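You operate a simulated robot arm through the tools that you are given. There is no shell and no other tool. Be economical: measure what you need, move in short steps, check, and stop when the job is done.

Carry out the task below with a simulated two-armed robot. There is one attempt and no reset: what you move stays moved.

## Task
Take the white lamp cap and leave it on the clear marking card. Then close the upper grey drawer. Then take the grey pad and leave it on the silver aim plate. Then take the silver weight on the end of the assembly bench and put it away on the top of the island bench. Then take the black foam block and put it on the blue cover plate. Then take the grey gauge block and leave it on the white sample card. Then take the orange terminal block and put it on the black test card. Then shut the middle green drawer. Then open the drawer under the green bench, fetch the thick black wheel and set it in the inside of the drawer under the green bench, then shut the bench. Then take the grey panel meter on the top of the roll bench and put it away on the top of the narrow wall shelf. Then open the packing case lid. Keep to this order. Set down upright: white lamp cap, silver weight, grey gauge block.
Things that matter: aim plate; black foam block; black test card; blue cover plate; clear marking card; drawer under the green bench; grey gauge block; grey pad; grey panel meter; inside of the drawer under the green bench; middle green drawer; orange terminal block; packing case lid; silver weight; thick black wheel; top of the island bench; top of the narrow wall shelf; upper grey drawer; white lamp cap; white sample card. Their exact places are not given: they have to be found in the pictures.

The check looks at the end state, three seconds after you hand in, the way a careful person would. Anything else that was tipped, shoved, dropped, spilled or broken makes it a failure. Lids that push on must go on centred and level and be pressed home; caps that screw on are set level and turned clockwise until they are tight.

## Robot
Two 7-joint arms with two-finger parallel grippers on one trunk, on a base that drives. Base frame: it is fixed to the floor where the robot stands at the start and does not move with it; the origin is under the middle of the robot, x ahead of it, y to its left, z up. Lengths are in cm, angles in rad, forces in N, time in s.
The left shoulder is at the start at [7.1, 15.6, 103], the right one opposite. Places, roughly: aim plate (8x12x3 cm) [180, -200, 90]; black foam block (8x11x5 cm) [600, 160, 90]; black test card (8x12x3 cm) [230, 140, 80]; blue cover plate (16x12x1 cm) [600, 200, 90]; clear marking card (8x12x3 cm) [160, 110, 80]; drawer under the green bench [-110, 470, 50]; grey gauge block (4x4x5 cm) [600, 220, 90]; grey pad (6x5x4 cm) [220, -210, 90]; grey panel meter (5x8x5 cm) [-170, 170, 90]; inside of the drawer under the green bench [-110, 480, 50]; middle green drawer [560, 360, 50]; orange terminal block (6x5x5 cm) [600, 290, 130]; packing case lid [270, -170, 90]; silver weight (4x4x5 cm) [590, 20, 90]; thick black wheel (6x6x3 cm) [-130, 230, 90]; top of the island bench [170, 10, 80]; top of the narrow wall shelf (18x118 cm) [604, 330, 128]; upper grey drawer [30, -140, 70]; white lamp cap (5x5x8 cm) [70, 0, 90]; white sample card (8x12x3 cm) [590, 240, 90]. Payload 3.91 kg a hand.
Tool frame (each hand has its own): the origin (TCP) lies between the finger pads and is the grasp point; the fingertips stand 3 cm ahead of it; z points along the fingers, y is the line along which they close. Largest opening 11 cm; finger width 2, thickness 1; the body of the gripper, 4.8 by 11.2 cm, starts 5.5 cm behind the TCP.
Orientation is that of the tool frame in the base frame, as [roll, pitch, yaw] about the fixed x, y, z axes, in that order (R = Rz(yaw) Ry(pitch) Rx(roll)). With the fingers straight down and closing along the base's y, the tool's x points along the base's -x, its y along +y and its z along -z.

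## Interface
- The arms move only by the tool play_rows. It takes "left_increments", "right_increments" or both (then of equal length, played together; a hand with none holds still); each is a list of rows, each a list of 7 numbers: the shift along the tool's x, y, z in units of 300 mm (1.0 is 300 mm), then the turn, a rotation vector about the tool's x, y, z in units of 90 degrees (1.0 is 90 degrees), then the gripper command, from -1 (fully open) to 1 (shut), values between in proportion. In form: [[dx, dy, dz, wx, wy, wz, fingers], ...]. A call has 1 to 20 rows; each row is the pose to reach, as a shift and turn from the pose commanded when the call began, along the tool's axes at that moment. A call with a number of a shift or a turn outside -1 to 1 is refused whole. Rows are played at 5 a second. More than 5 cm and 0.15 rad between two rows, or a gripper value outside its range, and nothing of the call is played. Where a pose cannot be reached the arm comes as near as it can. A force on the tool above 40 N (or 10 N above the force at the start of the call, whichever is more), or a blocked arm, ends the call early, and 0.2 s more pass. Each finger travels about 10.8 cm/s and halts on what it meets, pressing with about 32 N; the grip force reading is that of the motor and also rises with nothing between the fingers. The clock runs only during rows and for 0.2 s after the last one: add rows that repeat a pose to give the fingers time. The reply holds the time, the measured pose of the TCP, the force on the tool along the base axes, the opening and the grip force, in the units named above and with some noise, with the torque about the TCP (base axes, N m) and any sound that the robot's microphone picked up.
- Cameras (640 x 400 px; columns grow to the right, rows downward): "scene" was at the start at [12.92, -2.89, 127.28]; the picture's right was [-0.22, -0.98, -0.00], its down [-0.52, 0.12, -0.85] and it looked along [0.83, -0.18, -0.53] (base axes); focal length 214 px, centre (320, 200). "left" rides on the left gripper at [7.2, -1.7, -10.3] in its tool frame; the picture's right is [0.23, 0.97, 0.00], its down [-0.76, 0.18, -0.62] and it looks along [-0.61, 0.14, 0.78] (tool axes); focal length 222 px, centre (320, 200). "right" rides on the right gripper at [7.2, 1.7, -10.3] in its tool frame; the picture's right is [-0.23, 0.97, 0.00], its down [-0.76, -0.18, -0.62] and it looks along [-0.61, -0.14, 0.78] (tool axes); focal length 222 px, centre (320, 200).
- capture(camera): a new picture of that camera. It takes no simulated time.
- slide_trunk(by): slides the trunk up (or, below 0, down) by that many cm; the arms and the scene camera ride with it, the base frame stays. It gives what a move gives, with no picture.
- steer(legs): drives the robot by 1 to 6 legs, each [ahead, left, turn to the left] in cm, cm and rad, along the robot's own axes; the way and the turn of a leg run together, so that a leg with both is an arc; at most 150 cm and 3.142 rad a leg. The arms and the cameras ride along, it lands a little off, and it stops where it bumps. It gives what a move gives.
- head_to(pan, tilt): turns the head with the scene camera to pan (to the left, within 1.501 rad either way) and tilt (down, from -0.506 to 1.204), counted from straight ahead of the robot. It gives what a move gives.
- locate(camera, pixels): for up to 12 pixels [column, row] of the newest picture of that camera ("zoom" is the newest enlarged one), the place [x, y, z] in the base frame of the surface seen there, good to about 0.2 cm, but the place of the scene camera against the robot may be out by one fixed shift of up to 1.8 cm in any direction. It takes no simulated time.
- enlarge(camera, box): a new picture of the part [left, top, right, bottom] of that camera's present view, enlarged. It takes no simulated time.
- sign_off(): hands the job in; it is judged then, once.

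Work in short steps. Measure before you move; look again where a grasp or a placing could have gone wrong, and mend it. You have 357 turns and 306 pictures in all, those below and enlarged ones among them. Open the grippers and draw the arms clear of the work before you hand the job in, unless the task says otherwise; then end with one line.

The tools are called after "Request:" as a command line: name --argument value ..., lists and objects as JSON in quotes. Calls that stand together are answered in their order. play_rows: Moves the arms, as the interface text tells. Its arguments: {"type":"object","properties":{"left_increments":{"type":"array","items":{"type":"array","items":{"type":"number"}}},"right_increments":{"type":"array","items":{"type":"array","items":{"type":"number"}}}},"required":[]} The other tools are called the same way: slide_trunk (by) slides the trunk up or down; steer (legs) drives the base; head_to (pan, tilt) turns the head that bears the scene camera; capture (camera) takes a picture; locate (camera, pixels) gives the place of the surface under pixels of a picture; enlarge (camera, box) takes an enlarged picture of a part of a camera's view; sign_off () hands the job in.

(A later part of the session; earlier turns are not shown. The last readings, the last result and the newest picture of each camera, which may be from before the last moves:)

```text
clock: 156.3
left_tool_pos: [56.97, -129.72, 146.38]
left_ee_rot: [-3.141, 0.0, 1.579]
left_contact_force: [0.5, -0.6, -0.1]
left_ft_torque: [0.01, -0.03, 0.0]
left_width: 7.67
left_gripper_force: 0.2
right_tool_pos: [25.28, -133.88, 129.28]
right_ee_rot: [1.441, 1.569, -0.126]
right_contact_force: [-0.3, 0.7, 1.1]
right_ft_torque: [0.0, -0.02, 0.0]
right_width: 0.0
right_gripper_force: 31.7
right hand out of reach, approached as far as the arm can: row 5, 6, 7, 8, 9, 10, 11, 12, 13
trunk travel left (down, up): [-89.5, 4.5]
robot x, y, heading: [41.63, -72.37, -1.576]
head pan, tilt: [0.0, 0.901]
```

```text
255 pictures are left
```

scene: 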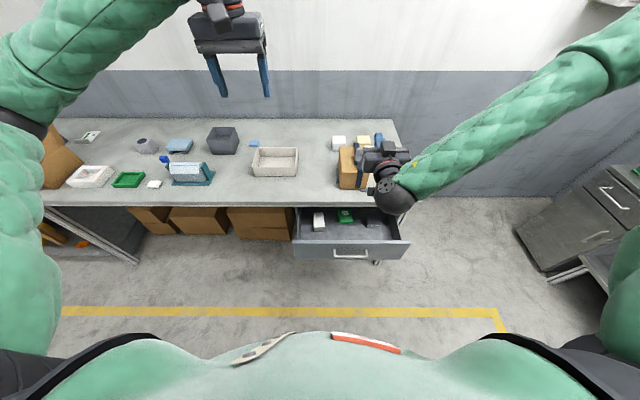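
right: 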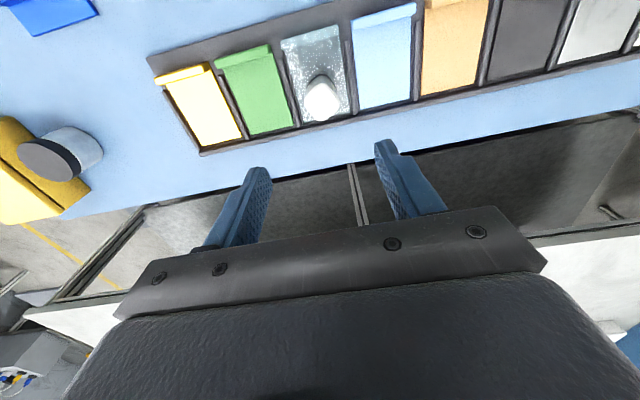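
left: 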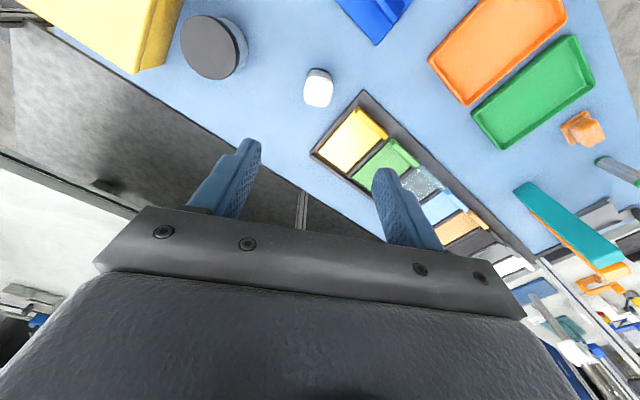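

The hand is horizontal at its nearest reach. I back up 11 cm for room in front of the drawer, then lower the trunk.

Request:
steer --legs '[[-11, 0, 0]]'

Request:
slide_trunk --by -35

Request:
capture --camera "right"

Request:
capture --camera "scene"

```text
clock: 157.4
left_tool_pos: [57.0, -118.74, 146.47]
left_ee_rot: [-3.141, -0.001, 1.58]
left_contact_force: [-0.7, 0.3, -0.4]
left_ft_torque: [-0.02, -0.01, -0.03]
left_width: 7.71
left_gripper_force: 0.1
right_tool_pos: [25.42, -122.9, 129.42]
right_ee_rot: [1.893, 1.569, 0.326]
right_contact_force: [0.3, -0.2, 0.6]
right_ft_torque: [0.01, -0.05, 0.0]
right_width: 0.0
right_gripper_force: 31.7
trunk travel left (down, up): [-89.5, 4.5]
robot x, y, heading: [41.3, -61.23, -1.566]
head pan, tilt: [0.0, 0.901]
```

```text
clock: 160.9
left_tool_pos: [56.92, -118.8, 111.45]
left_ee_rot: [-3.141, -0.002, 1.58]
left_contact_force: [0.0, 0.1, -1.5]
left_ft_torque: [0.01, 0.04, 0.0]
left_width: 7.69
left_gripper_force: 0.1
right_tool_pos: [25.36, -122.99, 94.47]
right_ee_rot: [1.593, 1.569, 0.026]
right_contact_force: [-0.3, -0.4, 0.0]
right_ft_torque: [0.05, 0.02, 0.0]
right_width: 0.0
right_gripper_force: 31.9
trunk travel left (down, up): [-54.5, 39.5]
robot x, y, heading: [41.41, -61.62, -1.566]
head pan, tilt: [0.0, 0.901]
```

```text
254 pictures are left
```

right: 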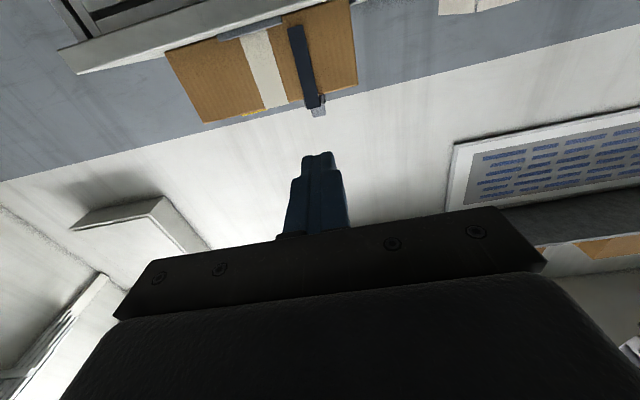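

```text
253 pictures are left
```

scene: 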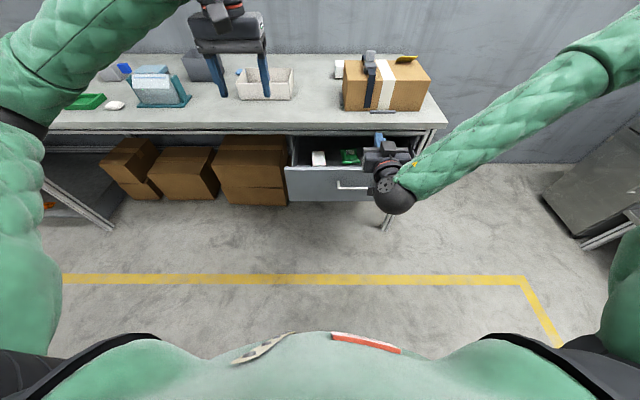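

Fingertips are at y -126, in front of the drawer front. I lower 20.5 cm more so they are at z 74, above the handle.

Request:
slide_trunk --by -20.5

Request:
enlarge --camera "scene" --box '[260, 80, 460, 220]'

Request:
capture --camera "right"

```text
clock: 163.1
left_tool_pos: [56.9, -118.89, 91.0]
left_ee_rot: [-3.141, -0.002, 1.579]
left_contact_force: [-0.9, -0.5, -0.3]
left_ft_torque: [-0.02, -0.02, 0.01]
left_width: 7.69
left_gripper_force: 0.0
right_tool_pos: [25.36, -122.93, 73.9]
right_ee_rot: [1.478, 1.569, -0.09]
right_contact_force: [0.3, -0.6, -0.4]
right_ft_torque: [0.0, 0.02, 0.0]
right_width: 0.0
right_gripper_force: 32.0
trunk travel left (down, up): [-34.0, 60.0]
robot x, y, heading: [41.18, -61.36, -1.57]
head pan, tilt: [0.0, 0.901]
```

```text
2.86 times, centred on (360, 150) of scene
```

zoom: 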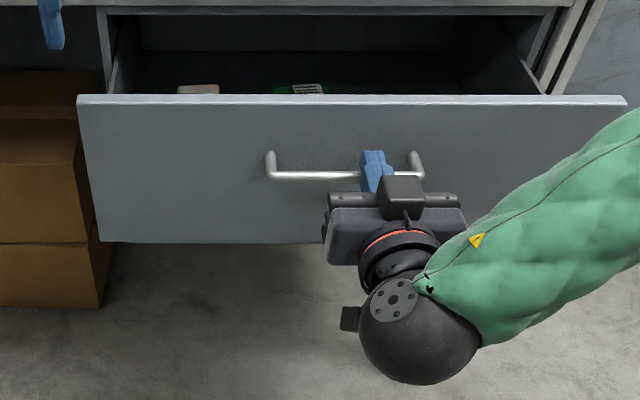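

```text
251 pictures are left
```

right: 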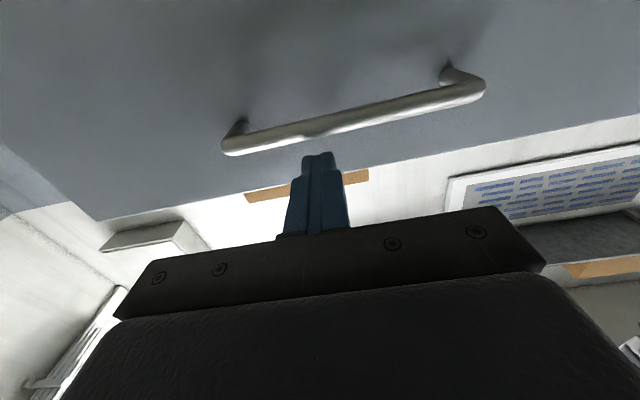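

The fingertips stand just above the handle. I check the measures of handle and front.

Request:
locate --camera "right" --pixels '[[300, 133], [430, 105], [400, 150], [200, 190], [250, 60], [420, 60], [150, 205]]'

```text
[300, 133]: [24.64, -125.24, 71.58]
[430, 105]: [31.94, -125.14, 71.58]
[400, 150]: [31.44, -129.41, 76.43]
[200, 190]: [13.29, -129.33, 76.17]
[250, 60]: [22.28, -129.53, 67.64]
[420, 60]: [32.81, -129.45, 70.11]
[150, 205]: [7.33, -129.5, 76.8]
```

Front face is y -129.4, top edge about z 77, handle top about z 72. I raise 1 cm and push the drawer in with the arm.

Request:
play_rows --right_increments '[[-0.03, 0, 0, 0, 0, 0, 1], [-0.03, 0, 0.1, 0, 0, 0, 1], [-0.03, 0, 0.2, 0, 0, 0, 1], [-0.03, 0, 0.3, 0, 0, 0, 1], [-0.03, 0, 0.4, 0, 0, 0, 1], [-0.03, 0, 0.5, 0, 0, 0, 1], [-0.03, 0, 0.6, 0, 0, 0, 1], [-0.03, 0, 0.68, 0, 0, 0, 1], [-0.03, 0, 0.73, 0, 0, 0, 1], [-0.03, 0, 0.78, 0, 0, 0, 1], [-0.03, 0, 0.82, 0, 0, 0, 1]]'

Request:
enlarge --camera "scene" --box '[230, 60, 470, 220]'

```text
clock: 165.3
left_tool_pos: [56.85, -118.74, 90.99]
left_ee_rot: [3.141, -0.002, 1.58]
left_contact_force: [0.1, -1.6, -0.6]
left_ft_torque: [0.05, 0.0, -0.01]
left_width: 7.69
left_gripper_force: 0.1
right_tool_pos: [25.41, -145.74, 75.02]
right_ee_rot: [1.316, 1.569, -0.25]
right_contact_force: [-2.1, 10.5, 5.1]
right_ft_torque: [-0.17, 0.1, -0.08]
right_width: 0.0
right_gripper_force: 32.0
right hand out of reach, approached as far as the arm can: row 1
trunk travel left (down, up): [-34.0, 60.0]
robot x, y, heading: [41.46, -61.39, -1.571]
head pan, tilt: [0.0, 0.901]
stopped in row 10 (right hand): the force on the tool passed its limit at 61 N (the readings are from after the stop); the commanded pose is now the measured one
```

```text
2.50 times, centred on (350, 140) of scene
```

zoom: 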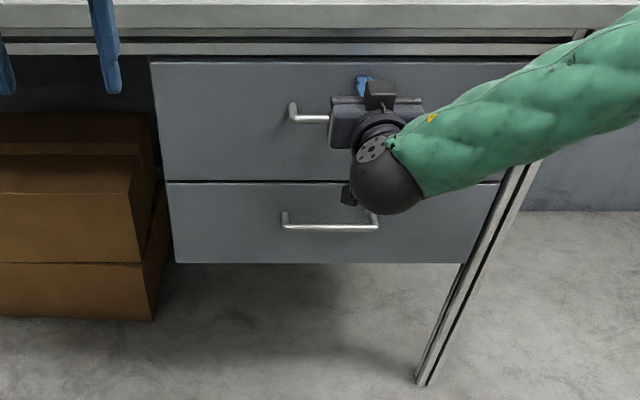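

The drawer hit its stop and looks flush with the one below. I verify depths, then back off.

Request:
locate --camera "zoom" --pixels '[[220, 130], [220, 220], [200, 170], [450, 240], [300, 150]]'

Request:
play_rows --right_increments '[[0, 0, -0.15, 0, 0, 0, 1], [0, 0, -0.3, 0, 0, 0, 1], [0, 0, -0.45, 0, 0, 0, 1], [0, 0, -0.6, 0, 0, 0, 1]]'

Request:
slide_trunk --by 40

Request:
capture --camera "scene"

```text
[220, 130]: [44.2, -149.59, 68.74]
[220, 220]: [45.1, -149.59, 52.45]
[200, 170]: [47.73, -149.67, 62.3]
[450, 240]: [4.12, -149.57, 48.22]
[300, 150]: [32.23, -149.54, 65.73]
```

```text
clock: 166.3
left_tool_pos: [56.85, -118.78, 90.96]
left_ee_rot: [-3.142, -0.001, 1.578]
left_contact_force: [-0.5, 0.5, -0.3]
left_ft_torque: [-0.01, 0.01, 0.03]
left_width: 7.72
left_gripper_force: 0.1
right_tool_pos: [25.34, -127.68, 74.9]
right_ee_rot: [2.615, 1.569, 1.045]
right_contact_force: [0.2, 0.3, -0.3]
right_ft_torque: [0.02, -0.02, -0.01]
right_width: 0.0
right_gripper_force: 32.1
trunk travel left (down, up): [-34.0, 60.0]
robot x, y, heading: [41.34, -61.73, -1.571]
head pan, tilt: [0.0, 0.901]
```

```text
clock: 170.1
left_tool_pos: [56.91, -118.83, 131.0]
left_ee_rot: [-3.141, 0.001, 1.58]
left_contact_force: [0.1, 0.2, -0.6]
left_ft_torque: [0.02, -0.01, 0.0]
left_width: 7.71
left_gripper_force: 0.1
right_tool_pos: [25.37, -127.67, 114.83]
right_ee_rot: [2.615, 1.567, 1.045]
right_contact_force: [0.6, -0.1, 0.1]
right_ft_torque: [-0.01, 0.0, -0.02]
right_width: 0.02
right_gripper_force: 32.0
trunk travel left (down, up): [-74.0, 20.0]
robot x, y, heading: [41.18, -61.62, -1.568]
head pan, tilt: [0.0, 0.901]
```

```text
249 pictures are left
```

scene: 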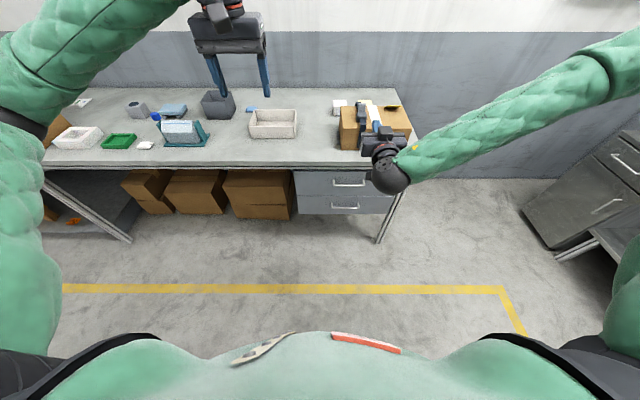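

The drawer is closed. I turn the right hand back to vertical and drive along the aisle towards x 200.

Request:
play_rows --right_increments '[[0, 0, 0, 0, 0.09, 0, 1], [0, 0, 0, 0, 0.18, 0, 0.5], [0, 0, 0, 0, 0.27, 0, 0], [0, 0, 0, 0, 0.36, 0, 0], [0, 0, 0, 0, 0.45, 0, 0], [0, 0, 0, 0, 0.54, 0, 0], [0, 0, 0, 0, 0.63, 0, 0], [0, 0, 0, 0, 0.72, 0, 0], [0, 0, 0, 0, 0.81, 0, 0], [0, 0, 0, 0, 0.9, 0, 0], [0, 0, 0, 0, 0.98, 0, 0], [0, 0, 0, 0, 1, 0, 0], [0, 0, 0, 0, 1, 0, 0]]'

Request:
steer --legs '[[25, 0, 0], [0, 80, 0], [0, 78, 0]]'

Request:
capture --camera "scene"

```text
clock: 172.9
left_tool_pos: [56.78, -118.93, 131.05]
left_ee_rot: [-3.14, -0.002, 1.58]
left_contact_force: [1.2, 0.6, 0.5]
left_ft_torque: [0.0, 0.0, -0.02]
left_width: 7.72
left_gripper_force: 0.1
right_tool_pos: [25.24, -127.72, 114.9]
right_ee_rot: [3.139, -0.002, 1.573]
right_contact_force: [-0.4, -0.5, -0.6]
right_ft_torque: [-0.03, 0.03, 0.01]
right_width: 5.51
right_gripper_force: 0.1
trunk travel left (down, up): [-74.0, 20.0]
robot x, y, heading: [41.74, -61.4, -1.57]
head pan, tilt: [0.0, 0.901]
```

```text
clock: 182.4
left_tool_pos: [215.52, -143.82, 130.91]
left_ee_rot: [3.141, -0.002, 1.579]
left_contact_force: [-0.3, 0.2, -0.3]
left_ft_torque: [0.02, 0.02, -0.01]
left_width: 7.72
left_gripper_force: 0.2
right_tool_pos: [183.81, -152.77, 114.89]
right_ee_rot: [3.14, -0.001, 1.572]
right_contact_force: [-0.4, -0.5, 0.0]
right_ft_torque: [0.0, 0.02, -0.01]
right_width: 5.48
right_gripper_force: 0.0
trunk travel left (down, up): [-74.0, 20.0]
robot x, y, heading: [200.07, -86.1, -1.571]
head pan, tilt: [0.0, 0.901]
```

```text
248 pictures are left
```

scene: 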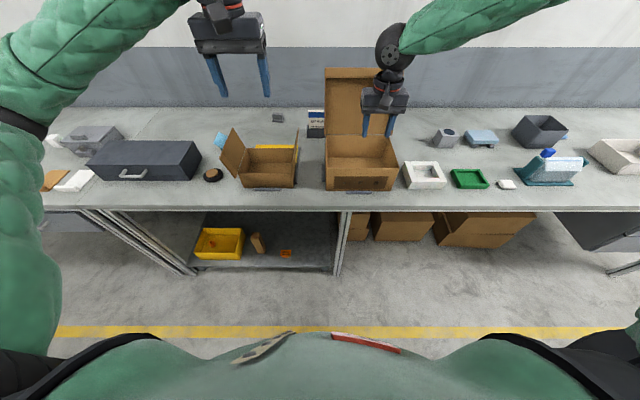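

I enlarge the region of the bench to identify the grey pad, aim plate and packing case.

Request:
enlarge --camera "scene" --box '[190, 80, 450, 210]'

Request:
locate --camera "scene" --pixels '[[277, 118], [316, 120], [220, 140], [360, 90], [360, 185], [265, 180], [230, 135], [145, 160], [90, 140], [330, 75], [240, 120]]'

```text
2.46 times, centred on (320, 145) of scene
```

zoom: 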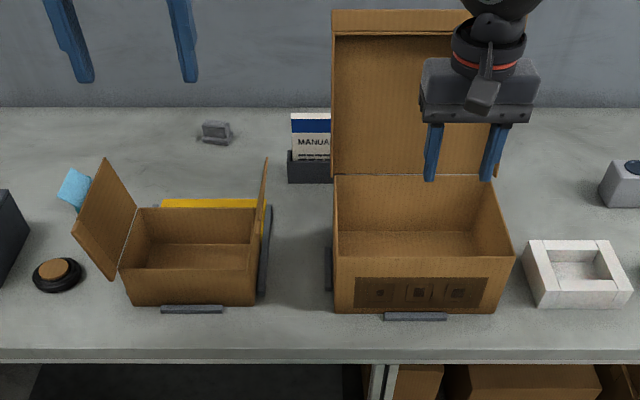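

```text
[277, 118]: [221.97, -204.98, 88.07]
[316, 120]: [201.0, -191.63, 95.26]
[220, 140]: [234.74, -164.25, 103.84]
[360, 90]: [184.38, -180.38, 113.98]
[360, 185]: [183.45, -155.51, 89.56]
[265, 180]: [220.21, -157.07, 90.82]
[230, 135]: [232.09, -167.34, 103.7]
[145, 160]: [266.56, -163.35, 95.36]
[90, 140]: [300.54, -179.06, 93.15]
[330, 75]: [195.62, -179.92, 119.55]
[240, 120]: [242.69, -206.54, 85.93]
```

The grey pad is at (222,-205) (pixel (277,118)). The aim plate must be hidden behind the open box flap; I raise the trunk and move closer to look behind.

Request:
slide_trunk --by 19.5

Request:
steer --legs '[[20, 0, 0]]'

Request:
capture --camera "scene"

Request:
capture --camera "right"

Request:
capture --camera "left"

```text
clock: 184.6
left_tool_pos: [215.38, -143.83, 150.51]
left_ee_rot: [3.14, -0.001, 1.578]
left_contact_force: [0.7, -0.2, 0.5]
left_ft_torque: [0.01, 0.01, -0.01]
left_width: 7.69
left_gripper_force: 0.0
right_tool_pos: [183.8, -152.81, 134.17]
right_ee_rot: [3.14, -0.002, 1.573]
right_contact_force: [-0.6, 0.1, -0.2]
right_ft_torque: [0.01, 0.02, 0.01]
right_width: 5.48
right_gripper_force: 0.1
trunk travel left (down, up): [-93.5, 0.5]
robot x, y, heading: [199.77, -86.37, -1.569]
head pan, tilt: [0.0, 0.901]
```

```text
clock: 186.2
left_tool_pos: [215.55, -163.42, 150.75]
left_ee_rot: [-3.14, 0.002, 1.578]
left_contact_force: [-0.3, -0.6, 0.0]
left_ft_torque: [-0.01, -0.01, 0.0]
left_width: 7.71
left_gripper_force: 0.0
right_tool_pos: [183.94, -172.49, 134.59]
right_ee_rot: [3.141, 0.002, 1.573]
right_contact_force: [1.2, 1.1, -0.3]
right_ft_torque: [-0.02, -0.02, 0.0]
right_width: 5.5
right_gripper_force: 0.0
trunk travel left (down, up): [-93.5, 0.5]
robot x, y, heading: [200.07, -106.3, -1.569]
head pan, tilt: [0.0, 0.901]
```

```text
246 pictures are left
```

scene: 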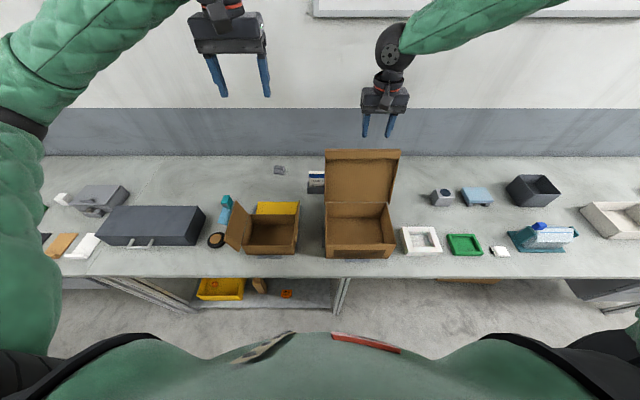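

```text
245 pictures are left
```

right: 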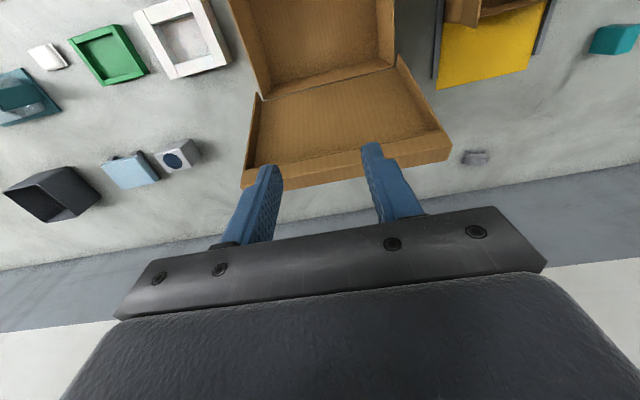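

```text
244 pictures are left
```

left: 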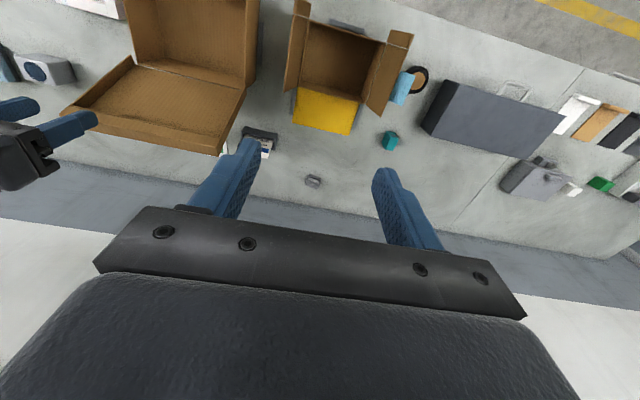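

The flap hides the spot at (180,-200). I move the right hand over and past the flap (top z ~122, hand tips 131) to look down behind it.

Request:
play_rows --right_increments '[[-0.1, 0, -0.1, 0, 0, 0, 0], [-0.25, 0, -0.15, 0, 0, 0, 0], [-0.4, 0, -0.2, 0, 0, 0, 0], [-0.55, 0, -0.2, 0, 0, 0, 0], [-0.65, 0, -0.2, 0, 0, 0, 0], [-0.65, 0, -0.2, 0, 0, 0, 0]]'

Request:
capture --camera "right"

```text
clock: 187.6
left_tool_pos: [215.55, -163.75, 150.67]
left_ee_rot: [-3.141, -0.001, 1.58]
left_contact_force: [-0.1, -0.2, -0.7]
left_ft_torque: [-0.01, 0.02, 0.0]
left_width: 7.68
left_gripper_force: 0.0
right_tool_pos: [184.05, -192.31, 140.4]
right_ee_rot: [3.14, -0.002, 1.574]
right_contact_force: [-0.1, 0.3, 0.5]
right_ft_torque: [-0.03, 0.0, 0.01]
right_width: 5.5
right_gripper_force: 0.0
trunk travel left (down, up): [-93.5, 0.5]
robot x, y, heading: [199.64, -106.13, -1.574]
head pan, tilt: [0.0, 0.901]
```

```text
243 pictures are left
```

right: 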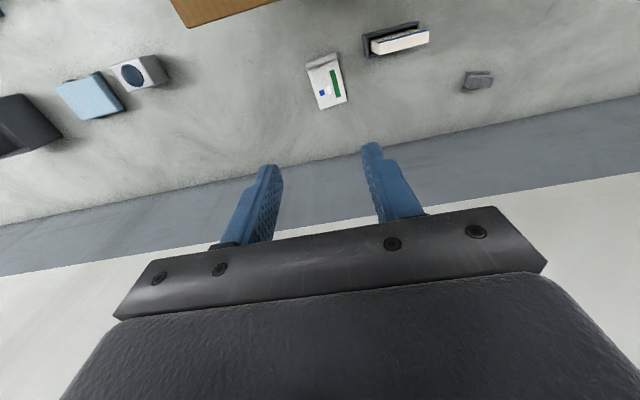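

The card-like plate behind the flap shows at (326,82). I enlarge and locate it and the pad at (477,80).

Request:
enlarge --camera "right" --box '[280, 0, 520, 150]'

Request:
locate --camera "right" --pixels '[[308, 70], [338, 60], [320, 107], [346, 98], [322, 62], [326, 90], [470, 72], [490, 72], [466, 88], [488, 87], [478, 76], [240, 8]]'

```text
2.67 times, centred on (400, 75) of right
```

zoom: 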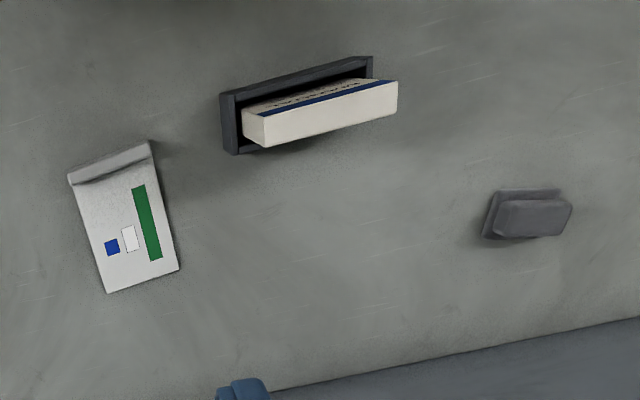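

```text
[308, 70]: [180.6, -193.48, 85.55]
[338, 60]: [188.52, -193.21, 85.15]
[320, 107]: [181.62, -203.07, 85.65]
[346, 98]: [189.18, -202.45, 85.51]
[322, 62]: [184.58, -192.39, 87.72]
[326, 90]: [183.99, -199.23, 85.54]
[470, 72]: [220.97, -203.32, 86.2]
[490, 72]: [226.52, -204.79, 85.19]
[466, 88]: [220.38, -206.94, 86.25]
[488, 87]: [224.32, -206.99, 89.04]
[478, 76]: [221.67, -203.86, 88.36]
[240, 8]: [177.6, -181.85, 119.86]
```

Plate: x 180.5–189, y -203..-193.5, z 85.5. Pad block is at about (223.5,-205.5), top z 89. I shift the robot left so the right hand comes over the pad, and lower the trunk.

Request:
steer --legs '[[8, 37, 0]]'

Request:
slide_trunk --by -30

Request:
capture --camera "right"

```text
clock: 190.0
left_tool_pos: [252.6, -171.66, 150.58]
left_ee_rot: [-3.14, -0.002, 1.577]
left_contact_force: [0.3, -1.0, -0.1]
left_ft_torque: [-0.02, 0.0, -0.03]
left_width: 7.68
left_gripper_force: 0.2
right_tool_pos: [221.33, -200.35, 140.37]
right_ee_rot: [3.14, -0.002, 1.572]
right_contact_force: [-0.1, 0.5, 0.3]
right_ft_torque: [-0.03, -0.01, 0.01]
right_width: 5.5
right_gripper_force: 0.0
trunk travel left (down, up): [-93.5, 0.5]
robot x, y, heading: [237.83, -114.2, -1.571]
head pan, tilt: [0.0, 0.901]
```

```text
clock: 193.0
left_tool_pos: [252.72, -171.68, 120.56]
left_ee_rot: [-3.142, -0.003, 1.578]
left_contact_force: [0.1, -0.1, -0.2]
left_ft_torque: [-0.02, -0.01, 0.01]
left_width: 7.71
left_gripper_force: 0.0
right_tool_pos: [221.24, -200.26, 110.36]
right_ee_rot: [3.141, -0.001, 1.572]
right_contact_force: [0.0, 0.0, 0.3]
right_ft_torque: [0.04, 0.01, 0.0]
right_width: 5.49
right_gripper_force: 0.1
trunk travel left (down, up): [-63.5, 30.5]
robot x, y, heading: [237.45, -114.35, -1.569]
head pan, tilt: [0.0, 0.901]
```

```text
241 pictures are left
```

right: 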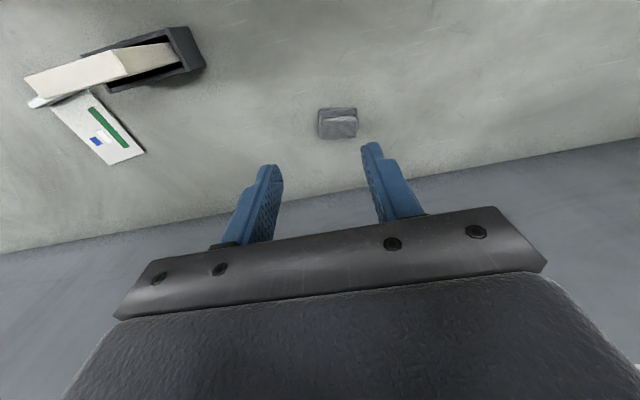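

Request:
enlarge --camera "right" --box '[290, 80, 390, 160]'

Request:
locate --camera "right" --pixels '[[322, 111], [356, 110], [324, 120], [355, 119], [325, 136], [355, 134], [340, 128], [318, 130], [338, 114], [320, 150]]'

```text
5.00 times, centred on (340, 120) of right
```

zoom: 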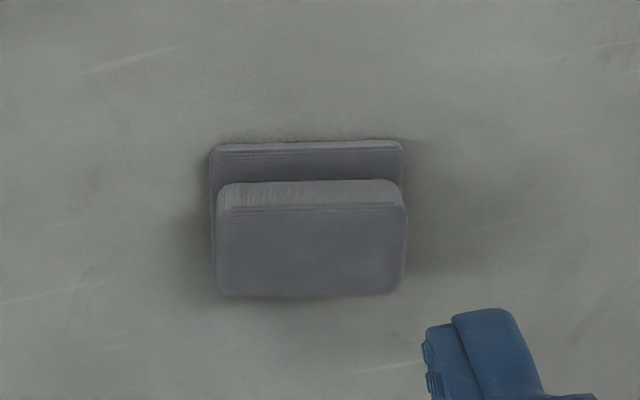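

```text
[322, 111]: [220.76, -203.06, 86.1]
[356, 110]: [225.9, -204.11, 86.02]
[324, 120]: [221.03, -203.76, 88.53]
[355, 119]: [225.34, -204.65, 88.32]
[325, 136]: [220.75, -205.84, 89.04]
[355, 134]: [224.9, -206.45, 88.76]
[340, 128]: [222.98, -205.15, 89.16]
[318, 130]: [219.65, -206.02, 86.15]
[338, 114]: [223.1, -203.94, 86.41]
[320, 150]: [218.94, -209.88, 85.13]
```

Pad block: x 220.8–225.3, y -204..-207.3, top 89, turned about -0.2 rad. I go over it with a matching turn, go down to z 89.5 and grip.

Request:
play_rows --right_increments '[[-0.09, 0.03, 0.1, 0, 0, 0.06, -0.45], [-0.178, 0.059, 0.2, 0, 0, 0.127, -0.45], [-0.178, 0.059, 0.35, 0, 0, 0.127, -0.45], [-0.178, 0.059, 0.5, 0, 0, 0.127, -0.45], [-0.178, 0.059, 0.62, 0, 0, 0.127, -0.45], [-0.178, 0.059, 0.695, 0, 0, 0.127, -0.45], [-0.178, 0.059, 0.695, 0, 0, 0.127, -0.45]]'

Request:
capture --camera "right"

```text
clock: 194.6
left_tool_pos: [252.76, -171.77, 120.5]
left_ee_rot: [3.141, -0.002, 1.578]
left_contact_force: [-0.8, 0.2, -0.3]
left_ft_torque: [-0.01, 0.0, 0.01]
left_width: 7.66
left_gripper_force: 0.0
right_tool_pos: [216.53, -198.36, 94.91]
right_ee_rot: [3.14, 0.0, 1.373]
right_contact_force: [0.0, 0.1, -0.5]
right_ft_torque: [-0.01, 0.02, 0.01]
right_width: 7.98
right_gripper_force: 0.1
right hand out of reach, approached as far as the arm can: row 1, 2, 3, 4, 5, 6, 7
trunk travel left (down, up): [-63.5, 30.5]
robot x, y, heading: [237.23, -113.84, -1.567]
head pan, tilt: [0.0, 0.901]
```

```text
239 pictures are left
```

right: 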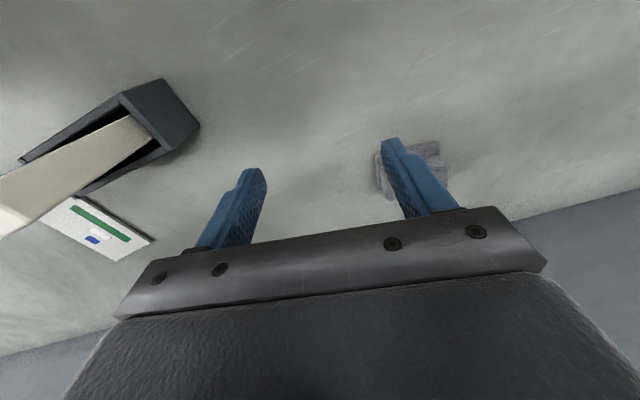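

Out of reach. I raise the hand, drive 16 left and 4 ahead, and lower the trunk 12 so the pad lies better to the right hand's side.

Request:
play_rows --right_increments '[[0, 0, -0.15, 0, 0, 0, -0.45], [0, 0, -0.3, 0, 0, 0, -0.45], [0, 0, -0.45, 0, 0, 0, -0.45], [0, 0, -0.6, 0, 0, 0, -0.45], [0, 0, -0.6, 0, 0, 0, -0.45]]'

Request:
steer --legs '[[4, 16, 0]]'

Request:
slide_trunk --by -12

```text
clock: 195.8
left_tool_pos: [252.67, -171.89, 120.54]
left_ee_rot: [3.142, -0.001, 1.578]
left_contact_force: [-0.6, -0.1, -0.3]
left_ft_torque: [0.03, -0.02, 0.02]
left_width: 7.68
left_gripper_force: 0.0
right_tool_pos: [216.53, -198.57, 112.71]
right_ee_rot: [-3.141, -0.002, 1.372]
right_contact_force: [-0.2, -0.4, 0.3]
right_ft_torque: [0.03, 0.01, 0.03]
right_width: 7.96
right_gripper_force: 0.1
trunk travel left (down, up): [-63.5, 30.5]
robot x, y, heading: [237.41, -114.71, -1.575]
head pan, tilt: [0.0, 0.901]
```

```text
clock: 197.2
left_tool_pos: [269.12, -175.56, 120.44]
left_ee_rot: [-3.14, -0.002, 1.578]
left_contact_force: [0.7, -1.1, -0.9]
left_ft_torque: [0.02, 0.02, -0.03]
left_width: 7.7
left_gripper_force: 0.1
right_tool_pos: [232.76, -202.53, 112.77]
right_ee_rot: [-3.141, -0.001, 1.372]
right_contact_force: [0.8, -1.1, -0.2]
right_ft_torque: [-0.01, 0.04, -0.01]
right_width: 7.96
right_gripper_force: 0.0
trunk travel left (down, up): [-63.5, 30.5]
robot x, y, heading: [253.34, -118.28, -1.571]
head pan, tilt: [0.0, 0.901]
```

```text
clock: 198.7
left_tool_pos: [269.01, -175.71, 108.44]
left_ee_rot: [-3.141, -0.001, 1.579]
left_contact_force: [0.1, 0.8, 0.0]
left_ft_torque: [0.02, 0.01, 0.0]
left_width: 7.7
left_gripper_force: 0.0
right_tool_pos: [232.81, -202.43, 100.89]
right_ee_rot: [3.141, -0.001, 1.374]
right_contact_force: [-0.3, -0.2, 0.0]
right_ft_torque: [0.0, 0.0, 0.04]
right_width: 7.96
right_gripper_force: 0.1
trunk travel left (down, up): [-51.5, 42.5]
robot x, y, heading: [253.31, -117.97, -1.571]
head pan, tilt: [0.0, 0.901]
```

Now I move to (223,-205.6), turn kept, and down to z 89.5.

Request:
play_rows --right_increments '[[-0.085, -0.13, 0, 0, 0, 0, -0.45], [-0.169, -0.26, 0, 0, 0, 0, -0.45], [-0.169, -0.3, 0, 0, 0, 0, -0.45], [-0.169, -0.3, 0.13, 0, 0, 0, -0.45], [-0.169, -0.3, 0.26, 0, 0, 0, -0.45], [-0.169, -0.3, 0.26, 0, 0, 0, -0.45]]'

Request:
capture --camera "right"

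```text
clock: 200.1
left_tool_pos: [268.84, -175.59, 108.55]
left_ee_rot: [-3.141, 0.0, 1.581]
left_contact_force: [-0.1, -0.1, -0.2]
left_ft_torque: [0.0, -0.01, 0.02]
left_width: 7.72
left_gripper_force: 0.1
right_tool_pos: [222.99, -205.67, 93.03]
right_ee_rot: [3.139, -0.002, 1.373]
right_contact_force: [0.5, 0.1, 1.0]
right_ft_torque: [0.02, -0.02, 0.02]
right_width: 8.0
right_gripper_force: 0.0
trunk travel left (down, up): [-51.5, 42.5]
robot x, y, heading: [253.21, -118.25, -1.568]
head pan, tilt: [0.0, 0.901]
```

```text
238 pictures are left
```

right: 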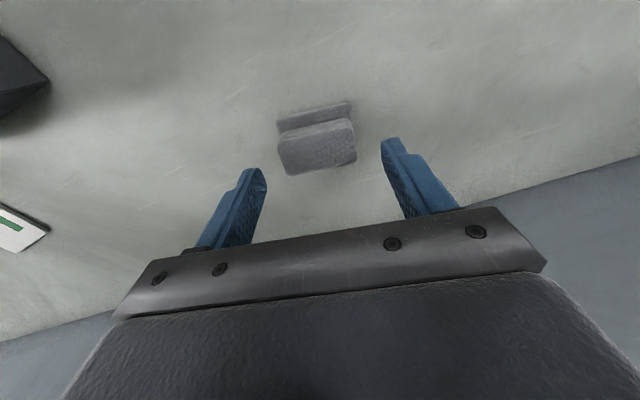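

Aligned well. I check the pad top's location once more.

Request:
locate --camera "right" --pixels '[[282, 142], [352, 130], [288, 172], [354, 160], [318, 150], [350, 104]]'

```text
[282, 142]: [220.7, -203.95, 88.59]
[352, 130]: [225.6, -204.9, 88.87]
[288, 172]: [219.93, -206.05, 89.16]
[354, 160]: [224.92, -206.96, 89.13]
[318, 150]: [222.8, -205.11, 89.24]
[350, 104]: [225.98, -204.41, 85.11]
```

Centre (222.8,-205.5). Lower and close.

Request:
play_rows --right_increments '[[0, -0.005, 0.07, 0, 0, 0, -0.45], [0, -0.005, 0.122, 0, 0, 0, -0.45], [0, -0.005, 0.122, 0, 0, 0, 1], [0, -0.005, 0.122, 0, 0, 0, 1], [0, -0.005, 0.122, 0, 0, 0, 1], [0, -0.005, 0.122, 0, 0, 0, 1], [0, -0.005, 0.05, 0, 0, 0, 1], [0, -0.005, -0.1, 0, 0, 0, 1], [0, -0.005, -0.25, 0, 0, 0, 1], [0, -0.005, -0.25, 0, 0, 0, 1]]'

Request:
capture --camera "right"

```text
clock: 202.3
left_tool_pos: [268.89, -175.68, 108.54]
left_ee_rot: [3.141, -0.001, 1.58]
left_contact_force: [0.6, -0.2, 0.0]
left_ft_torque: [0.0, -0.01, 0.01]
left_width: 7.71
left_gripper_force: 0.1
right_tool_pos: [222.79, -205.74, 100.52]
right_ee_rot: [3.141, -0.002, 1.374]
right_contact_force: [0.4, -0.7, 0.6]
right_ft_torque: [0.0, 0.02, 0.01]
right_width: 5.52
right_gripper_force: 31.9
trunk travel left (down, up): [-51.5, 42.5]
robot x, y, heading: [253.01, -118.05, -1.567]
head pan, tilt: [0.0, 0.901]
```

```text
237 pictures are left
```

right: 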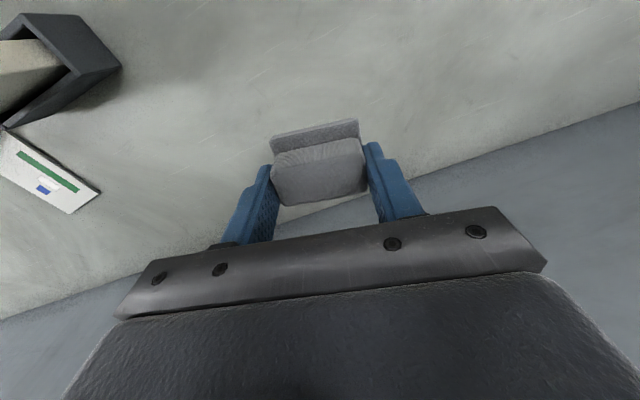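

The pad is held (5.5 cm). To get behind the flap I'll approach from the −x side with the robot turned 0.52 left. I first raise the trunk, pull the hand back 12 cm, then drive round.

Request:
slide_trunk --by 39

Request:
play_rows --right_increments '[[0.15, 0, 0, 0, 0, 0, 1], [0.3, 0, 0, 0, 0, 0, 1], [0.42, 0, 0, 0, 0, 0, 1], [0.42, 0, 0, 0, 0, 0, 1]]'

Request:
steer --legs '[[-25, 0, 0], [0, -79, 0], [0, 0, 0.52]]'

Request:
capture --camera "scene"

```text
clock: 206.1
left_tool_pos: [268.83, -175.58, 147.64]
left_ee_rot: [3.142, -0.001, 1.579]
left_contact_force: [0.4, -0.1, 0.4]
left_ft_torque: [-0.01, -0.04, 0.03]
left_width: 7.71
left_gripper_force: 0.0
right_tool_pos: [222.96, -205.73, 139.5]
right_ee_rot: [-3.141, -0.001, 1.374]
right_contact_force: [0.4, -0.1, 0.7]
right_ft_torque: [0.03, -0.03, 0.02]
right_width: 5.5
right_gripper_force: 32.0
trunk travel left (down, up): [-90.5, 3.5]
robot x, y, heading: [253.36, -117.99, -1.567]
head pan, tilt: [0.0, 0.901]
```

```text
clock: 207.1
left_tool_pos: [268.98, -175.81, 147.48]
left_ee_rot: [3.141, -0.001, 1.578]
left_contact_force: [0.0, -0.1, -0.3]
left_ft_torque: [0.0, 0.02, 0.01]
left_width: 7.69
left_gripper_force: 0.1
right_tool_pos: [225.31, -193.33, 139.36]
right_ee_rot: [3.141, -0.001, 1.373]
right_contact_force: [0.2, -0.1, 0.1]
right_ft_torque: [0.0, 0.07, -0.02]
right_width: 5.53
right_gripper_force: 32.1
trunk travel left (down, up): [-90.5, 3.5]
robot x, y, heading: [253.8, -118.19, -1.567]
head pan, tilt: [0.0, 0.901]
```

```text
clock: 214.2
left_tool_pos: [216.34, -135.82, 147.56]
left_ee_rot: [-3.141, 0.0, 2.096]
left_contact_force: [-0.4, -0.2, 0.7]
left_ft_torque: [-0.01, -0.02, 0.04]
left_width: 7.69
left_gripper_force: 0.1
right_tool_pos: [187.2, -172.81, 139.41]
right_ee_rot: [3.139, -0.001, 1.888]
right_contact_force: [0.0, 0.9, -1.1]
right_ft_torque: [-0.01, -0.03, 0.01]
right_width: 5.53
right_gripper_force: 32.3
trunk travel left (down, up): [-90.5, 3.5]
robot x, y, heading: [174.29, -93.2, -1.053]
head pan, tilt: [0.0, 0.901]
```

```text
236 pictures are left
```

scene: 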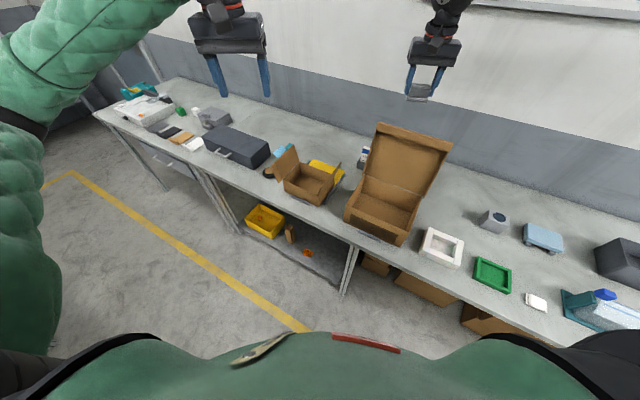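

I move in to bring the pad behind the flap, then check from the right camera.

Request:
steer --legs '[[20.8, -12, 0]]'

Request:
play_rows --right_increments '[[0, 0, 0.15, 0, 0, 0, 1], [0, 0, 0.3, 0, 0, 0, 1], [0, 0, 0.3, 0, 0, 0, 1]]'

Request:
capture --camera "right"

Request:
capture --camera "scene"

```text
clock: 216.0
left_tool_pos: [216.5, -159.8, 147.61]
left_ee_rot: [-3.139, 0.0, 2.095]
left_contact_force: [0.0, -0.2, 0.5]
left_ft_torque: [-0.03, 0.01, -0.01]
left_width: 7.71
left_gripper_force: 0.1
right_tool_pos: [187.27, -196.67, 139.56]
right_ee_rot: [3.141, 0.0, 1.889]
right_contact_force: [0.2, 0.3, -0.8]
right_ft_torque: [-0.01, -0.03, 0.01]
right_width: 5.49
right_gripper_force: 32.2
trunk travel left (down, up): [-90.5, 3.5]
robot x, y, heading: [174.51, -117.43, -1.046]
head pan, tilt: [0.0, 0.901]
```

```text
clock: 216.8
left_tool_pos: [216.34, -160.02, 147.5]
left_ee_rot: [3.141, -0.003, 2.098]
left_contact_force: [-0.7, 0.9, -1.0]
left_ft_torque: [0.02, 0.0, -0.01]
left_width: 7.69
left_gripper_force: 0.1
right_tool_pos: [187.39, -196.79, 130.24]
right_ee_rot: [3.139, -0.001, 1.89]
right_contact_force: [-0.3, 0.3, 0.1]
right_ft_torque: [0.02, -0.04, 0.0]
right_width: 5.51
right_gripper_force: 32.3
trunk travel left (down, up): [-90.5, 3.5]
robot x, y, heading: [174.7, -117.57, -1.05]
head pan, tilt: [0.0, 0.901]
```

```text
235 pictures are left
```

right: 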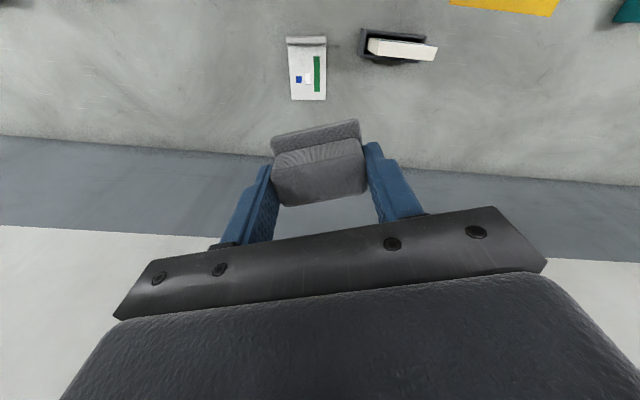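

```text
234 pictures are left
```

scene: 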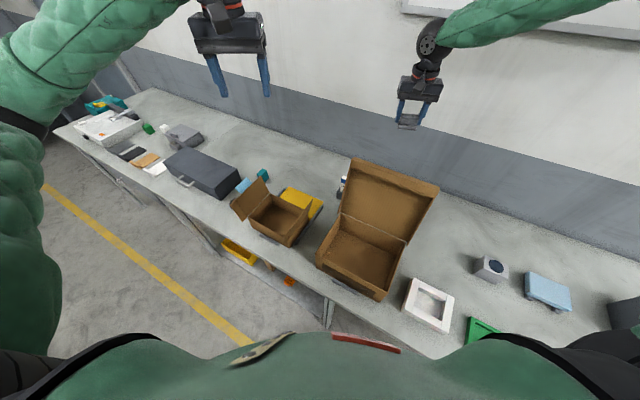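

I align yaw, centre over the plate at (185,-198.3) and go down 12 cm; then check forearm clearance to the flap.

Request:
play_rows --right_increments '[[-0.01, -0.05, 0, 0, 0, 0.08, 1], [-0.022, -0.092, 0, 0, 0, 0.153, 1], [-0.022, -0.092, 0.14, 0, 0, 0.153, 1], [-0.022, -0.092, 0.28, 0, 0, 0.153, 1], [-0.022, -0.092, 0.4, 0, 0, 0.153, 1], [-0.022, -0.092, 0.4, 0, 0, 0.153, 1]]'

Request:
capture --camera "scene"

Request:
locate --camera "scene" --pixels '[[440, 45], [470, 40], [520, 25], [580, 10], [345, 165], [435, 190], [390, 175], [420, 90]]'

```text
clock: 218.2
left_tool_pos: [216.48, -159.81, 147.47]
left_ee_rot: [-3.139, -0.002, 2.096]
left_contact_force: [0.4, -0.8, -0.3]
left_ft_torque: [0.01, 0.03, 0.01]
left_width: 7.67
left_gripper_force: 0.1
right_tool_pos: [184.99, -198.29, 118.37]
right_ee_rot: [3.14, -0.003, 1.647]
right_contact_force: [-1.7, -0.4, -0.6]
right_ft_torque: [0.02, 0.0, -0.02]
right_width: 5.56
right_gripper_force: 32.1
trunk travel left (down, up): [-90.5, 3.5]
robot x, y, heading: [174.59, -117.92, -1.048]
head pan, tilt: [0.0, 0.901]
```

```text
233 pictures are left
```

scene: 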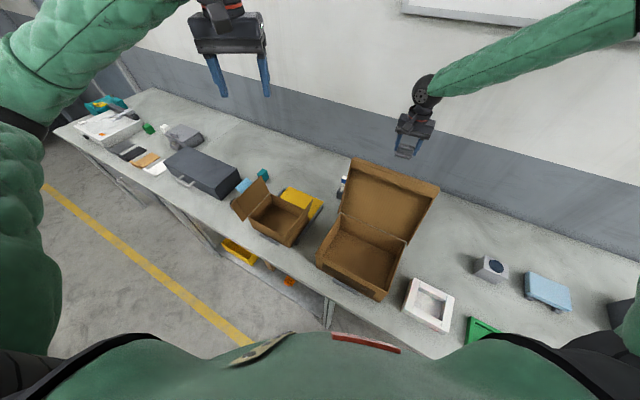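

```text
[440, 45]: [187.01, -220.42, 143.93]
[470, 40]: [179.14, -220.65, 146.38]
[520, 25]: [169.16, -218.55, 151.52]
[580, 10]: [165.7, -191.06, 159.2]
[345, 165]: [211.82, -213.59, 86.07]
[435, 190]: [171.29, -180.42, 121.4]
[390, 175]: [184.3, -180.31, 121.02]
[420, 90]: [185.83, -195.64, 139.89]
```

The forearm runs parallel to the flap and rises; clear by about 5 cm or more. I go down further to z 98.

Request:
play_rows --right_increments '[[0, 0, 0.15, 0, 0, 0, 1], [0, 0, 0.3, 0, 0, 0, 1], [0, 0, 0.45, 0, 0, 0, 1], [0, 0, 0.6, 0, 0, 0, 1], [0, 0, 0.68, 0, 0, 0, 1], [0, 0, 0.68, 0, 0, 0, 1]]'

Request:
capture --camera "scene"

Request:
capture --camera "right"

```text
clock: 219.6
left_tool_pos: [216.54, -159.92, 147.46]
left_ee_rot: [-3.141, -0.002, 2.096]
left_contact_force: [0.2, 0.8, -0.5]
left_ft_torque: [0.02, 0.0, 0.01]
left_width: 7.72
left_gripper_force: 0.0
right_tool_pos: [182.38, -197.4, 102.12]
right_ee_rot: [3.141, -0.002, 1.649]
right_contact_force: [0.7, 0.3, -0.5]
right_ft_torque: [-0.02, -0.03, 0.01]
right_width: 5.5
right_gripper_force: 32.3
right hand out of reach, approached as far as the arm can: row 4, 5, 6
trunk travel left (down, up): [-90.5, 3.5]
robot x, y, heading: [174.83, -117.85, -1.051]
head pan, tilt: [0.0, 0.901]
```

```text
232 pictures are left
```

scene: 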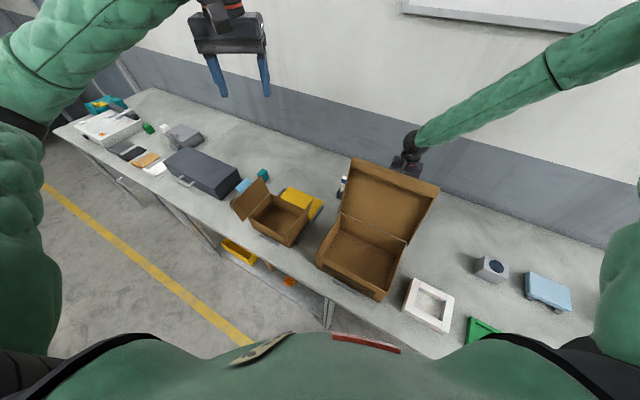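

```text
231 pictures are left
```

right: 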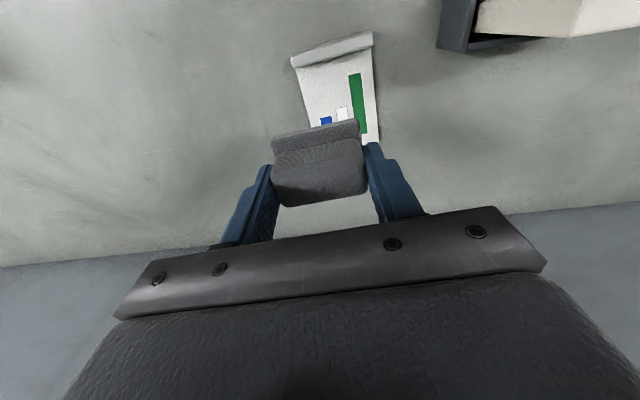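

Reach limit again; I lower the trunk 9 cm and re-centre.

Request:
slide_trunk --by -9

Request:
play_rows --right_increments '[[-0.04, 0.05, -0.03, 0, 0, 0, 1], [-0.035, 0.085, -0.03, 0, 0, 0, 1], [-0.035, 0.085, -0.03, 0, 0, 0, 1]]'

Request:
capture --camera "right"

Request:
capture --camera "scene"

```text
clock: 220.8
left_tool_pos: [216.33, -159.89, 138.48]
left_ee_rot: [-3.141, -0.002, 2.096]
left_contact_force: [0.2, 0.0, 0.9]
left_ft_torque: [-0.01, -0.05, -0.02]
left_width: 7.67
left_gripper_force: 0.0
right_tool_pos: [182.44, -197.37, 93.25]
right_ee_rot: [3.14, -0.001, 1.65]
right_contact_force: [-0.1, -0.4, -0.5]
right_ft_torque: [0.0, -0.02, -0.01]
right_width: 5.51
right_gripper_force: 32.1
trunk travel left (down, up): [-81.5, 12.5]
robot x, y, heading: [174.31, -117.21, -1.051]
head pan, tilt: [0.0, 0.901]
```

```text
clock: 221.6
left_tool_pos: [216.51, -159.92, 138.49]
left_ee_rot: [3.141, -0.001, 2.096]
left_contact_force: [0.1, 0.2, -0.4]
left_ft_torque: [0.03, 0.01, 0.02]
left_width: 7.69
left_gripper_force: 0.1
right_tool_pos: [184.44, -198.05, 94.86]
right_ee_rot: [3.141, 0.0, 1.651]
right_contact_force: [0.1, -0.9, -0.6]
right_ft_torque: [-0.02, -0.05, -0.03]
right_width: 5.51
right_gripper_force: 31.9
right hand out of reach, approached as far as the arm can: row 1, 2, 3
trunk travel left (down, up): [-81.5, 12.5]
robot x, y, heading: [174.72, -117.57, -1.055]
head pan, tilt: [0.0, 0.901]
```

```text
230 pictures are left
```

right: 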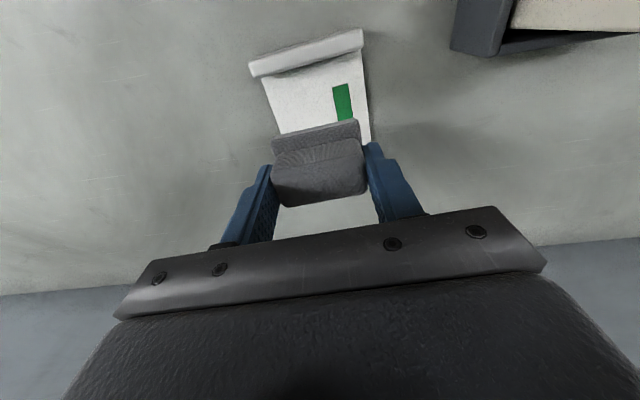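

```text
229 pictures are left
```

scene: 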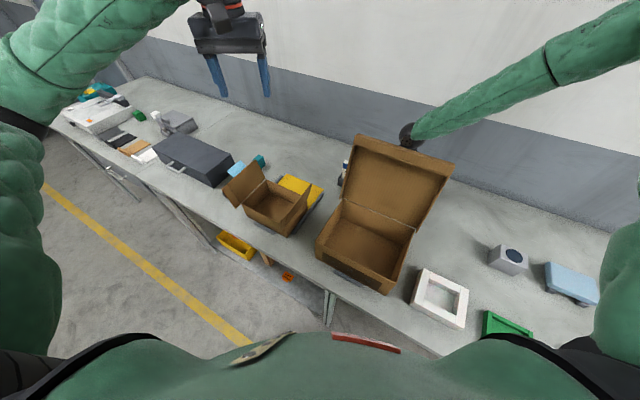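

Position (184.4,-198.05) is good. I lower the trunk 4 cm, then descend the last bit by arm.

Request:
slide_trunk --by -4.2

Request:
play_rows --right_increments '[[0, 0.01, 0.01, 0, 0, 0, 1], [0, 0.01, 0.02, 0, 0, 0, 1], [0, 0.01, 0.028, 0, 0, 0, 1], [0, 0.01, 0.034, 0, 0, 0, 1]]'

```text
clock: 222.5
left_tool_pos: [216.5, -159.79, 134.41]
left_ee_rot: [3.141, 0.0, 2.096]
left_contact_force: [0.0, -0.7, 0.2]
left_ft_torque: [0.0, -0.01, 0.0]
left_width: 7.7
left_gripper_force: 0.1
right_tool_pos: [184.48, -198.02, 90.65]
right_ee_rot: [3.139, -0.001, 1.648]
right_contact_force: [0.1, 0.3, -1.2]
right_ft_torque: [-0.01, 0.01, 0.01]
right_width: 5.52
right_gripper_force: 32.5
trunk travel left (down, up): [-77.3, 16.7]
robot x, y, heading: [174.85, -117.81, -1.055]
head pan, tilt: [0.0, 0.901]
```

```text
clock: 223.5
left_tool_pos: [216.5, -159.92, 134.32]
left_ee_rot: [3.14, -0.001, 2.095]
left_contact_force: [-0.7, 0.3, 0.0]
left_ft_torque: [-0.01, 0.0, -0.01]
left_width: 7.69
left_gripper_force: 0.0
right_tool_pos: [184.22, -197.79, 90.32]
right_ee_rot: [3.139, 0.001, 1.65]
right_contact_force: [-0.7, -0.9, -0.2]
right_ft_torque: [0.0, -0.02, -0.02]
right_width: 5.54
right_gripper_force: 32.3
right hand out of reach, approached as far as the arm can: row 1, 2, 3, 4
trunk travel left (down, up): [-77.3, 16.7]
robot x, y, heading: [174.6, -117.42, -1.054]
head pan, tilt: [0.0, 0.901]
```

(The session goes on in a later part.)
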